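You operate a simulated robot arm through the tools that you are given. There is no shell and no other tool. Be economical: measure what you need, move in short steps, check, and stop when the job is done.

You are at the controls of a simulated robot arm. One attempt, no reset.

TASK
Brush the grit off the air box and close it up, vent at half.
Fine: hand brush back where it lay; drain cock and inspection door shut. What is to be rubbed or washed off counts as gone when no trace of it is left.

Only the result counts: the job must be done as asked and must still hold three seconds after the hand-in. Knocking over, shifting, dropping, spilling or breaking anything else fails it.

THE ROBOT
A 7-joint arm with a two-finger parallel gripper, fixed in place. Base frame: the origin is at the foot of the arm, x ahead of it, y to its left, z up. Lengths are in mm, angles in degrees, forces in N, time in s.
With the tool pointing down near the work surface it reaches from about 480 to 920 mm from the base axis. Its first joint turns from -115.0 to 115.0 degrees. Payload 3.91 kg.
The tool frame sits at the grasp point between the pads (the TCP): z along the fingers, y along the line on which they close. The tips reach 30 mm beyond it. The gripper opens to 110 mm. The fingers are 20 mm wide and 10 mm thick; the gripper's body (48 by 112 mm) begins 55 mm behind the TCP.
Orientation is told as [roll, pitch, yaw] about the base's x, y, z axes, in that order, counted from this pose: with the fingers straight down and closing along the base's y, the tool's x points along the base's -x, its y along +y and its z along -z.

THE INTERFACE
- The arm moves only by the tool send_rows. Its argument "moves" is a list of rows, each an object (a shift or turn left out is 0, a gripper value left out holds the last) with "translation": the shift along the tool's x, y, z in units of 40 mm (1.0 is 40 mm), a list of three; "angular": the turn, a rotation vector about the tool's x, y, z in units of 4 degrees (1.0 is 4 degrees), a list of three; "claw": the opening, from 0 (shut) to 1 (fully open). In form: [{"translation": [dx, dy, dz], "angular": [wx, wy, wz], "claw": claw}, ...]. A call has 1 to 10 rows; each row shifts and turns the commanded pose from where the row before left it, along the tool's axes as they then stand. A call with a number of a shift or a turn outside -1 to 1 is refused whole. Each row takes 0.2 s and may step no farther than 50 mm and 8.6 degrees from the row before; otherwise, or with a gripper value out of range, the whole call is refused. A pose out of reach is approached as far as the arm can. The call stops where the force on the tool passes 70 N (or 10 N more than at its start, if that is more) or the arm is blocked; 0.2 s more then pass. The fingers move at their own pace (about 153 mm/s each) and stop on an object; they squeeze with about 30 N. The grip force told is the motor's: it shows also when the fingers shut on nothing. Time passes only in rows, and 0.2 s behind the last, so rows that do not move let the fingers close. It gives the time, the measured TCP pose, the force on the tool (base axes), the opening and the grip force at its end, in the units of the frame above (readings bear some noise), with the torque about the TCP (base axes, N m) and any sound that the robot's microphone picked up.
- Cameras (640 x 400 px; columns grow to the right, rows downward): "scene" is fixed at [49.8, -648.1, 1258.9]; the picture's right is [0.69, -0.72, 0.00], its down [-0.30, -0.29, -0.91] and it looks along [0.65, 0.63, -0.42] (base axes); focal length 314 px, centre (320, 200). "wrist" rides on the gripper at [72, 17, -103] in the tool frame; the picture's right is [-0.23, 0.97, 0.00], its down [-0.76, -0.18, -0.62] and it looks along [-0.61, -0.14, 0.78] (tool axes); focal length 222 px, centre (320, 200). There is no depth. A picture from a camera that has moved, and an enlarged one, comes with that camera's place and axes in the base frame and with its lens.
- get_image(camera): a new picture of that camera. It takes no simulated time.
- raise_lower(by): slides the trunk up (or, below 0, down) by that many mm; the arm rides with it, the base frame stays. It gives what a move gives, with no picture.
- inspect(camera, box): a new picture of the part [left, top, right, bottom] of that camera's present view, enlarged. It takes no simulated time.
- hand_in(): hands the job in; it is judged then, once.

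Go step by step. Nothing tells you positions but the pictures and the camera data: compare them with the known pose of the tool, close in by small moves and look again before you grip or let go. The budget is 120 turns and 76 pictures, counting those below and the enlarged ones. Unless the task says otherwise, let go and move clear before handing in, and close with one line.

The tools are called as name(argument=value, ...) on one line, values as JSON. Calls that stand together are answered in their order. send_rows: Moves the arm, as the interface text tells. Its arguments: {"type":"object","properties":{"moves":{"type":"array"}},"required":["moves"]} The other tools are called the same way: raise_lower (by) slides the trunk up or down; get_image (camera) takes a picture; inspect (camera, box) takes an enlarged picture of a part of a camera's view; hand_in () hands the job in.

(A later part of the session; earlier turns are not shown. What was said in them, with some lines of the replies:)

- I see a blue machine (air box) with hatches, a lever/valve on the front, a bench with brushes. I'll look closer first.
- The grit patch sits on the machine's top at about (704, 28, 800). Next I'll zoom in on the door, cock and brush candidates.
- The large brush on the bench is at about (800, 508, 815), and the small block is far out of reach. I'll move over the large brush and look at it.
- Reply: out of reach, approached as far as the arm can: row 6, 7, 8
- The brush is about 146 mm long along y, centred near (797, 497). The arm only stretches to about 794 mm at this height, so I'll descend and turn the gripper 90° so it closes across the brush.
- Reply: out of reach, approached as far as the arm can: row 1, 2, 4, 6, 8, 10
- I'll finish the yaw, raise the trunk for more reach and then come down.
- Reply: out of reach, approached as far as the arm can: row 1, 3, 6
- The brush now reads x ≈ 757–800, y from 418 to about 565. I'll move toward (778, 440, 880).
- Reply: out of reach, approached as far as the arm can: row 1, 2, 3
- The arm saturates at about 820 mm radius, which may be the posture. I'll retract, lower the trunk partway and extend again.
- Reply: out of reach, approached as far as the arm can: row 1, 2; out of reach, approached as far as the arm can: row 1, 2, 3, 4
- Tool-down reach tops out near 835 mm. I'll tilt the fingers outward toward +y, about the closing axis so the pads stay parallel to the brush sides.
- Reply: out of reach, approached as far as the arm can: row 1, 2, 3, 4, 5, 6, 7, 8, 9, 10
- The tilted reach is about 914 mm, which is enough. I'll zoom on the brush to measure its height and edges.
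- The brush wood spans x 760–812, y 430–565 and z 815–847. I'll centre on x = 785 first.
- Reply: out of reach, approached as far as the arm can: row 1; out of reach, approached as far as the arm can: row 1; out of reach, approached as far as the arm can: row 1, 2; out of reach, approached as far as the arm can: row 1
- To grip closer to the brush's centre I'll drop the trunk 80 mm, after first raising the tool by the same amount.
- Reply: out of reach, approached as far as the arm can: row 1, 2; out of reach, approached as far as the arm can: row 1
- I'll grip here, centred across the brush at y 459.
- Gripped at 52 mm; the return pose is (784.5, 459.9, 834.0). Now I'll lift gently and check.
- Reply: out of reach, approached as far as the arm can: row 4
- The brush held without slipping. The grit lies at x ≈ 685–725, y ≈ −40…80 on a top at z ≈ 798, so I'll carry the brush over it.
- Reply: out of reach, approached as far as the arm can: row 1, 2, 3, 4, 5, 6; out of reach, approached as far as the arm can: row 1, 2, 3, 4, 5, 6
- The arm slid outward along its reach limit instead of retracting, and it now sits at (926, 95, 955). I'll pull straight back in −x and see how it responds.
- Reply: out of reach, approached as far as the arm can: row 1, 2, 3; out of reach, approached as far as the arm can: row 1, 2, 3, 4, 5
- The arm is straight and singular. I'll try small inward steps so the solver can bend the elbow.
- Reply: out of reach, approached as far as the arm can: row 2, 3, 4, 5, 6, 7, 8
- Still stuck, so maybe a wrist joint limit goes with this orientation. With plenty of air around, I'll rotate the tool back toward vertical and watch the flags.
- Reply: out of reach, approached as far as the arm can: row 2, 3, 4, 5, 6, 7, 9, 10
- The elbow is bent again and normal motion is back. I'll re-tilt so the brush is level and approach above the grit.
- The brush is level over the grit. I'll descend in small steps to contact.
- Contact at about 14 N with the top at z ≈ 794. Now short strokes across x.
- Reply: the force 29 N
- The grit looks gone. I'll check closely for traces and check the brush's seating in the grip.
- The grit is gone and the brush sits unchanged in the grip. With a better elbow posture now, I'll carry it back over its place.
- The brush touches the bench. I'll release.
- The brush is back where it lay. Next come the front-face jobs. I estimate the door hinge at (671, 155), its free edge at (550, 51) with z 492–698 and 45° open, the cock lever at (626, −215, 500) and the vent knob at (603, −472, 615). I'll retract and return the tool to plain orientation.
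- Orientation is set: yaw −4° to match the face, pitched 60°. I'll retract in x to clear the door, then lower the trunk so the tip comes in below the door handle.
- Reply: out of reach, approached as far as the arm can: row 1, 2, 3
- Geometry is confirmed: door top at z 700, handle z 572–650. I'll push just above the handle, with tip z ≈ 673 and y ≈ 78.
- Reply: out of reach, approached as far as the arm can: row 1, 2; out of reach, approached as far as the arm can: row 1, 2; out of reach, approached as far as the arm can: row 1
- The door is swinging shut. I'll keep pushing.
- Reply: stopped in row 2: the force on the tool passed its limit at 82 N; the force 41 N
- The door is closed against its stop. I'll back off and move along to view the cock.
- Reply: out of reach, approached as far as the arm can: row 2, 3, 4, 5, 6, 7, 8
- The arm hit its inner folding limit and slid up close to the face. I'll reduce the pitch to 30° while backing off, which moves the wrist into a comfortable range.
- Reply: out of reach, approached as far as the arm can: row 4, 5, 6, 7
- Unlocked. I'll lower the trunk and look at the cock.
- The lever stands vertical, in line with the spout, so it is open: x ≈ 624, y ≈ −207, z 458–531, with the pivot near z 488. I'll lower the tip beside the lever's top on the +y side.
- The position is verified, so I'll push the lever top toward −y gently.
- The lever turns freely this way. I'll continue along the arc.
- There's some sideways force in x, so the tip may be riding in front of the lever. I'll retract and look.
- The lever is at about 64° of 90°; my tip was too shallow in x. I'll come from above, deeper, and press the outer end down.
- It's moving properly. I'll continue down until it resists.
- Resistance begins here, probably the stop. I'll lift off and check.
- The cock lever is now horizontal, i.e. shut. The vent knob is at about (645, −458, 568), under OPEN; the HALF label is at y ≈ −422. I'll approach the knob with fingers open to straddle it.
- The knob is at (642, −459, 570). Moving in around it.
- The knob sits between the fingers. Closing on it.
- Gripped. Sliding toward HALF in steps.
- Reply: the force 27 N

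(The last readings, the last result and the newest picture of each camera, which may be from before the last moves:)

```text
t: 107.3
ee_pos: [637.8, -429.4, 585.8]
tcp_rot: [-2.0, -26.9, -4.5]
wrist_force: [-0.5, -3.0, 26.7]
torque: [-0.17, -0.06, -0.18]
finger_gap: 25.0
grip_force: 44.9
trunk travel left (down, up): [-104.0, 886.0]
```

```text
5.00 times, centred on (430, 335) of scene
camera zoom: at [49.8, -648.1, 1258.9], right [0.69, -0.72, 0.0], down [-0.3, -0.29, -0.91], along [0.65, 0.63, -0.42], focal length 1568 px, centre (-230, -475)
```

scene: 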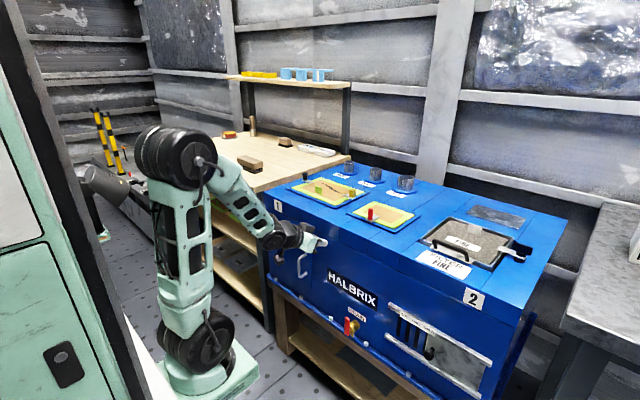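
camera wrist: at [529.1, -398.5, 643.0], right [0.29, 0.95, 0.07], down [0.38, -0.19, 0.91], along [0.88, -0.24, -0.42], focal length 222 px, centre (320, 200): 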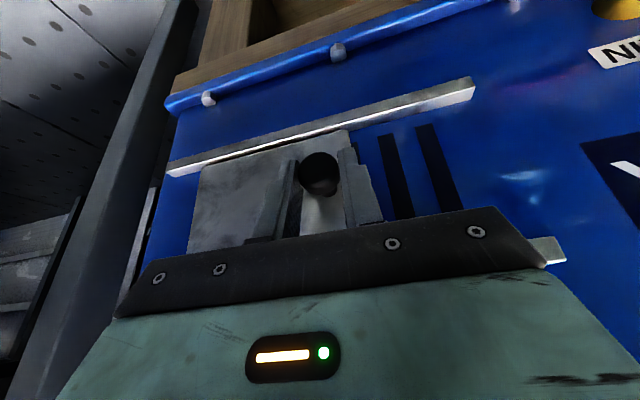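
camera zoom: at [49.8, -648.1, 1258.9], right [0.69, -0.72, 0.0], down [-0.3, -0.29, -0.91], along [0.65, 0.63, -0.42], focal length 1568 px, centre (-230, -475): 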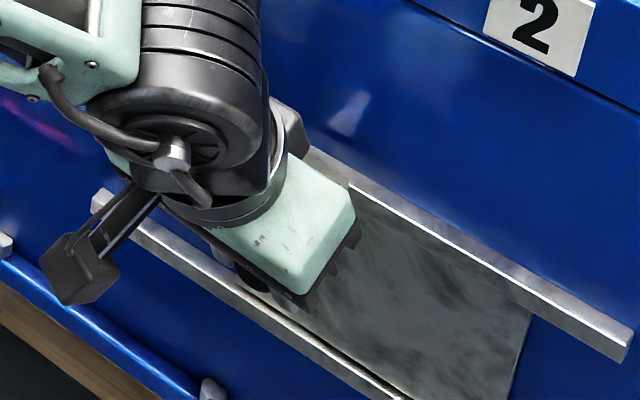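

It slides. The last few mm, easing the vertical load.

send_rows(moves=[{"translation": [-0.035, 0.1, -0.035]}, {"translation": [0, 0.08, 0]}, {}])

send_rows(moves=[{"claw": 0.5}, {"claw": 0.5}, {"translation": [0.4, 0, -0.7]}, {"translation": [0.4, 0, -0.7]}, {"translation": [0.5, 0.8, -0.3]}, {"translation": [0, 1, 0]}, {"translation": [0, 1, 0]}, {"translation": [0, 1, 0]}, {}])

inspect(camera="scene", box=[380, 295, 480, 375])

get_image(camera="wrist")

```text
t: 108.2
ee_pos: [637.9, -422.2, 585.2]
tcp_rot: [-1.9, -26.7, -4.5]
wrist_force: [-13.1, -2.3, 29.2]
torque: [-0.09, -0.2, -0.23]
finger_gap: 25.1
grip_force: 44.9
trunk travel left (down, up): [-104.0, 886.0]
```

```text
t: 110.2
ee_pos: [576.5, -261.3, 617.7]
tcp_rot: [-1.7, -26.6, -4.6]
wrist_force: [-0.3, 0.5, 0.7]
torque: [-0.02, -0.04, 0.01]
finger_gap: 55.3
grip_force: 0.1
trunk travel left (down, up): [-104.0, 886.0]
```

```text
5.00 times, centred on (430, 335) of scene
camera zoom: at [49.8, -648.1, 1258.9], right [0.69, -0.72, 0.0], down [-0.3, -0.29, -0.91], along [0.65, 0.63, -0.42], focal length 1568 px, centre (-230, -475)
```

zoom: 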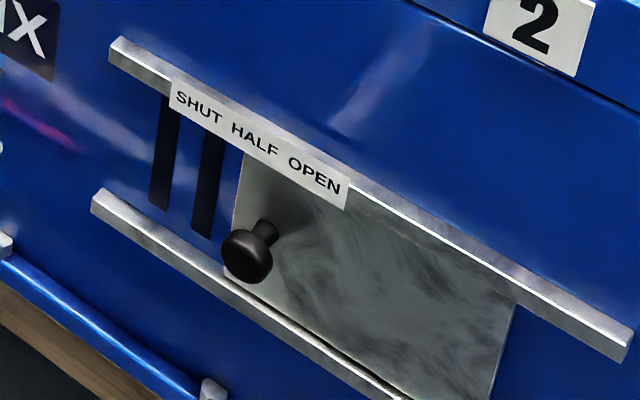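

```text
7 pictures are left
camera wrist: at [467.5, -232.2, 676.5], right [0.29, 0.95, 0.07], down [0.39, -0.19, 0.9], along [0.87, -0.24, -0.42], focal length 222 px, centre (320, 200)
```

wrist: 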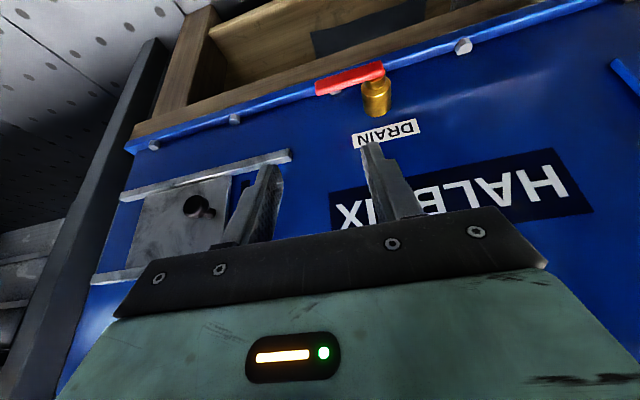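

Two of four slats are covered and the knob is under HALF. I'll verify the alignment with one closer look, plus the door and brush.

inspect(camera="scene", box=[396, 305, 446, 355])

inspect(camera="scene", box=[230, 130, 390, 350])

```text
8.00 times, centred on (421, 330) of scene
camera zoom: at [49.8, -648.1, 1258.9], right [0.69, -0.72, 0.0], down [-0.3, -0.29, -0.91], along [0.65, 0.63, -0.42], focal length 2509 px, centre (-488, -840)
```

zoom: 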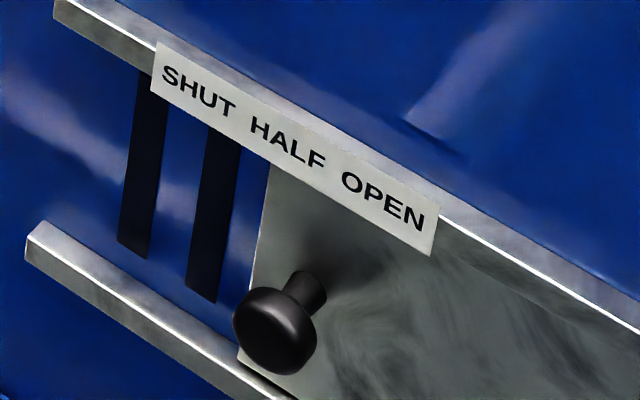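

```text
1.82 times, centred on (310, 240) of scene
camera zoom: at [49.8, -648.1, 1258.9], right [0.69, -0.72, 0.0], down [-0.3, -0.29, -0.91], along [0.65, 0.63, -0.42], focal length 570 px, centre (338, 127)
```

zoom: 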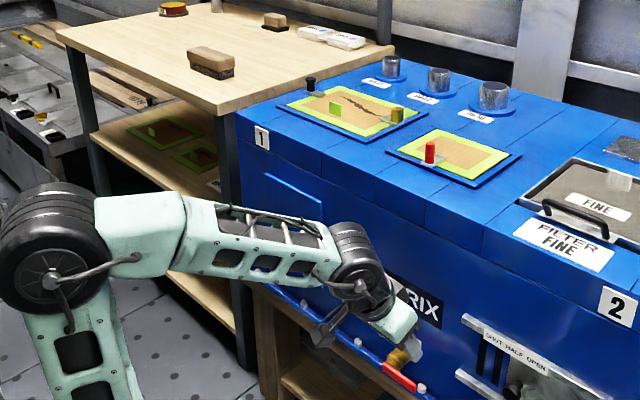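

Door, cock and brush all look right. Parallax leaves the vent's exact position slightly uncertain, so I'll take a head-on wrist look from above.

send_rows(moves=[{"translation": [-0.35, -0.93, -0.46], "claw": 1}, {"translation": [-0.35, -0.93, -0.46]}, {"translation": [-0.35, -0.93, -0.46]}, {"translation": [-0.35, -0.93, -0.46]}, {"translation": [-0.35, -0.93, -0.46]}, {}])

inspect(camera="wrist", box=[240, 40, 480, 190])

```text
t: 111.5
ee_pos: [583.0, -447.5, 732.8]
tcp_rot: [-1.7, -26.5, -4.6]
wrist_force: [0.3, 1.3, 0.5]
torque: [0.02, -0.01, -0.02]
finger_gap: 110.1
grip_force: 0.0
trunk travel left (down, up): [-104.0, 886.0]
```

```text
2.67 times, centred on (360, 115) of wrist
camera zoom: at [473.8, -416.6, 791.7], right [0.29, 0.95, 0.07], down [0.39, -0.19, 0.9], along [0.87, -0.24, -0.42], focal length 592 px, centre (213, 427)
```

zoom: 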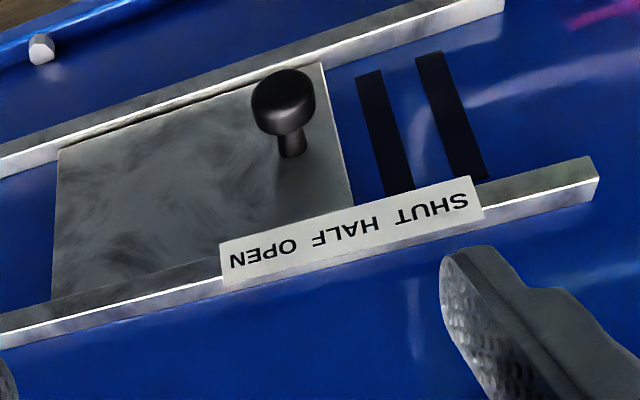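

Head-on, the plate edge is just past the third slat. By slot coverage it's slightly short of half, and the label isn't to scale with the travel. I'll re-grip and feel both end stops to find the true midpoint.

send_rows(moves=[{"translation": [0.37, 0.16, 0.74], "claw": 0.6}, {"translation": [0.37, 0.16, 0.74]}, {"translation": [0.37, 0.16, 0.74]}, {"translation": [0.37, 0.16, 0.74]}, {}])

```text
t: 112.8
ee_pos: [581.3, -422.9, 601.6]
tcp_rot: [-1.9, -26.6, -4.7]
wrist_force: [-1.4, -0.7, -0.1]
torque: [0.02, 0.0, -0.01]
finger_gap: 65.9
grip_force: 0.0
trunk travel left (down, up): [-104.0, 886.0]
```

send_rows(moves=[{"translation": [-0.53, 0.065, 0.475]}, {"translation": [-0.53, 0.065, 0.475]}, {}, {"claw": 0.1}, {"claw": 0.1}, {"claw": 0.1}])

```text
t: 114.2
ee_pos: [639.2, -423.8, 587.8]
tcp_rot: [-1.9, -26.7, -4.6]
wrist_force: [5.0, -0.2, -0.5]
torque: [-0.06, -0.11, -0.13]
finger_gap: 25.1
grip_force: 44.6
trunk travel left (down, up): [-104.0, 886.0]
```

Gripped. I'll slide toward SHUT to find that stop.

send_rows(moves=[{"translation": [0.019, 0.2, -0.015]}, {"translation": [0.019, 0.2, -0.015]}, {"translation": [0.019, 0.2, -0.015]}, {"translation": [0.019, 0.2, -0.015]}, {}])

send_rows(moves=[{"translation": [0.01, 0.1, -0.0075]}, {"translation": [0.01, 0.1, -0.0075]}, {"translation": [0.01, 0.1, -0.0075]}, {}])

```text
t: 115.3
ee_pos: [639.8, -392.3, 588.3]
tcp_rot: [-1.9, -26.6, -4.5]
wrist_force: [26.2, -2.1, 7.4]
torque: [-0.19, -0.81, -0.13]
finger_gap: 25.0
grip_force: 44.9
trunk travel left (down, up): [-104.0, 886.0]
```

```text
t: 116.3
ee_pos: [638.3, -380.0, 587.2]
tcp_rot: [-2.2, -26.8, -4.4]
wrist_force: [30.5, -1.5, 13.0]
torque: [-0.1, -0.67, -0.1]
finger_gap: 24.9
grip_force: 45.1
trunk travel left (down, up): [-104.0, 886.0]
```

send_rows(moves=[{"translation": [-0.06, 0.1, 0.03]}, {"translation": [0, 0.1, -0.005]}, {"translation": [0, 0.1, -0.005]}, {}])

send_rows(moves=[{"translation": [0, 0.1, -0.005]}, {"translation": [0, 0.1, -0.005]}, {"translation": [0, 0.1, -0.005]}, {}])

```text
t: 117.3
ee_pos: [637.6, -369.1, 588.4]
tcp_rot: [-1.9, -26.6, -4.7]
wrist_force: [-11.0, -1.7, 27.0]
torque: [-0.12, -0.32, -0.28]
finger_gap: 24.9
grip_force: 45.3
trunk travel left (down, up): [-104.0, 886.0]
```

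```text
t: 118.3
ee_pos: [640.0, -358.9, 586.4]
tcp_rot: [-1.9, -26.5, -4.9]
wrist_force: [-27.0, -17.5, 14.9]
torque: [-0.41, 0.52, -0.28]
finger_gap: 25.1
grip_force: 45.1
trunk travel left (down, up): [-104.0, 886.0]
```

send_rows(moves=[{"translation": [0.05, 0.05, -0.03]}, {"translation": [0.01, 0.05, -0.01]}, {}])

```text
t: 119.2
ee_pos: [639.5, -358.2, 585.2]
tcp_rot: [-2.2, -26.9, -5.1]
wrist_force: [21.0, -59.4, -17.3]
torque: [-0.82, -0.17, -0.38]
finger_gap: 25.5
grip_force: 44.7
trunk travel left (down, up): [-104.0, 886.0]
```

SHUT stop is at TCP y ≈ −359.5. Now back toward OPEN.

send_rows(moves=[{"translation": [-0.024, -0.25, 0.01]}, {"translation": [-0.024, -0.25, 0.015]}, {"translation": [-0.024, -0.25, 0.015]}, {"translation": [-0.024, -0.25, 0.015]}, {}])

send_rows(moves=[{"translation": [-0.022, -0.25, 0.015]}, {"translation": [-0.022, -0.25, 0.015]}, {"translation": [-0.022, -0.25, 0.015]}, {"translation": [-0.022, -0.25, 0.015]}, {}])

```text
t: 120.3
ee_pos: [638.0, -392.7, 586.5]
tcp_rot: [-1.7, -26.5, -4.6]
wrist_force: [-19.6, 1.1, -10.3]
torque: [0.02, 0.74, -0.09]
finger_gap: 25.1
grip_force: 44.9
trunk travel left (down, up): [-104.0, 886.0]
```

```text
t: 121.5
ee_pos: [639.6, -432.3, 587.7]
tcp_rot: [-1.7, -26.3, -4.8]
wrist_force: [-31.0, 0.9, -10.7]
torque: [0.02, 0.72, -0.09]
finger_gap: 25.0
grip_force: 44.7
trunk travel left (down, up): [-104.0, 886.0]
```

send_rows(moves=[{"translation": [0.05, -0.2, -0.02]}, {"translation": [-0.01, -0.2, 0.005]}, {"translation": [-0.01, -0.1, 0.003]}, {}])

send_rows(moves=[{"translation": [-0.008, -0.1, 0.003]}, {"translation": [-0.008, -0.1, 0.003]}, {}])

```text
t: 122.5
ee_pos: [639.6, -450.3, 586.8]
tcp_rot: [-1.7, -26.4, -4.4]
wrist_force: [9.7, 1.8, -30.5]
torque: [0.0, -0.29, -0.09]
finger_gap: 25.0
grip_force: 44.8
trunk travel left (down, up): [-104.0, 886.0]
```

```text
t: 123.3
ee_pos: [638.7, -459.2, 587.9]
tcp_rot: [-1.7, -26.5, -4.6]
wrist_force: [20.0, 7.1, -27.7]
torque: [0.12, -0.13, -0.06]
finger_gap: 25.1
grip_force: 45.2
trunk travel left (down, up): [-104.0, 886.0]
```

send_rows(moves=[{"translation": [0.01, -0.05, 0.04]}, {"translation": [0, -0.05, 0]}, {}])

```text
t: 124.2
ee_pos: [638.3, -458.8, 587.2]
tcp_rot: [-1.3, -26.5, -4.3]
wrist_force: [2.8, 42.7, -7.4]
torque: [0.63, -0.85, 0.14]
finger_gap: 25.1
grip_force: 44.9
trunk travel left (down, up): [-104.0, 886.0]
```

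Stops are at −359 and −459, so the midpoint is TCP y ≈ −409. Sliding there.

send_rows(moves=[{"translation": [0.015, 0.25, -0.012]}, {"translation": [0.015, 0.25, -0.012]}, {"translation": [0.015, 0.25, -0.012]}, {"translation": [0.015, 0.25, -0.012]}, {"translation": [0.01, 0.2, -0.01]}, {}])

```text
t: 125.5
ee_pos: [638.4, -417.0, 587.6]
tcp_rot: [-1.8, -26.6, -4.6]
wrist_force: [16.1, -2.3, 13.6]
torque: [-0.08, -0.3, -0.23]
finger_gap: 25.4
grip_force: 45.1
trunk travel left (down, up): [-104.0, 886.0]
```

send_rows(moves=[{"translation": [-0.03, 0.1, 0.0]}, {"translation": [0, 0.1, -0.01]}, {}])

```text
t: 126.3
ee_pos: [638.0, -409.0, 588.3]
tcp_rot: [-1.8, -26.5, -4.7]
wrist_force: [-7.4, -2.3, 15.8]
torque: [-0.23, -0.34, -0.24]
finger_gap: 25.2
grip_force: 45.2
trunk travel left (down, up): [-104.0, 886.0]
```

The knob is at the midpoint, y −409. I'll release, back away and check.

send_rows(moves=[{"claw": 0.5}, {"claw": 0.5}, {"translation": [0.4, 0, -0.7]}, {"translation": [0.4, 0, -0.7]}, {"translation": [-0.3, -0.3, -0.6]}, {"translation": [-0.4, -0.3, -0.7]}, {"translation": [-0.4, 0, -0.7]}, {"translation": [-0.4, 0, -0.7]}, {"claw": 1}, {}])

inspect(camera="wrist", box=[240, 20, 560, 190])

get_image(camera="scene")

```text
t: 128.6
ee_pos: [589.4, -424.9, 748.6]
tcp_rot: [-1.8, -26.6, -4.7]
wrist_force: [-0.4, 0.1, -0.9]
torque: [0.0, -0.03, 0.0]
finger_gap: 110.1
grip_force: 0.0
trunk travel left (down, up): [-104.0, 886.0]
```

```text
2.00 times, centred on (400, 105) of wrist
camera zoom: at [480.8, -395.0, 807.3], right [0.29, 0.95, 0.07], down [0.39, -0.19, 0.9], along [0.87, -0.24, -0.42], focal length 444 px, centre (160, 390)
```

zoom: 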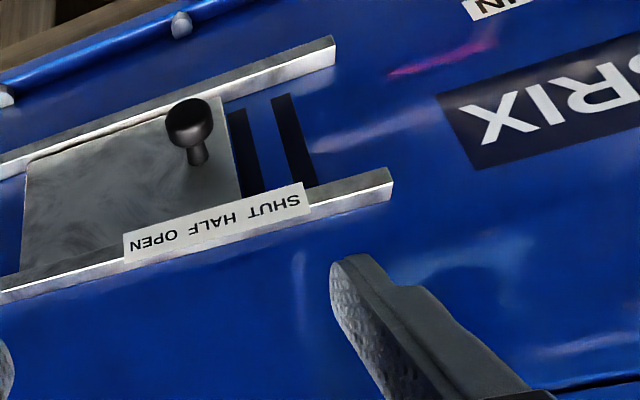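

```text
2 pictures are left
```

scene: 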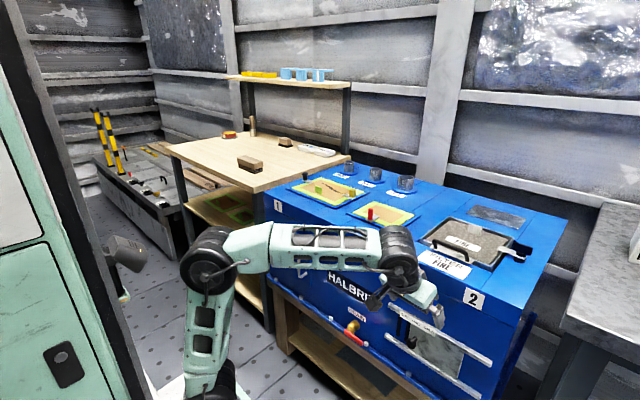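

The vent knob now lines up with HALF, the cock lever lies crosswise, the door was flush when last seen clear of the arm, the brush is back and the grit is gone. The arm is clear, so I'm handing in.

hand_in()

```text
The job is handed in.
```

The grit is brushed off and the brush is back where it lay; the drain cock and inspection door are shut, the vent is at half, and the job is handed in.
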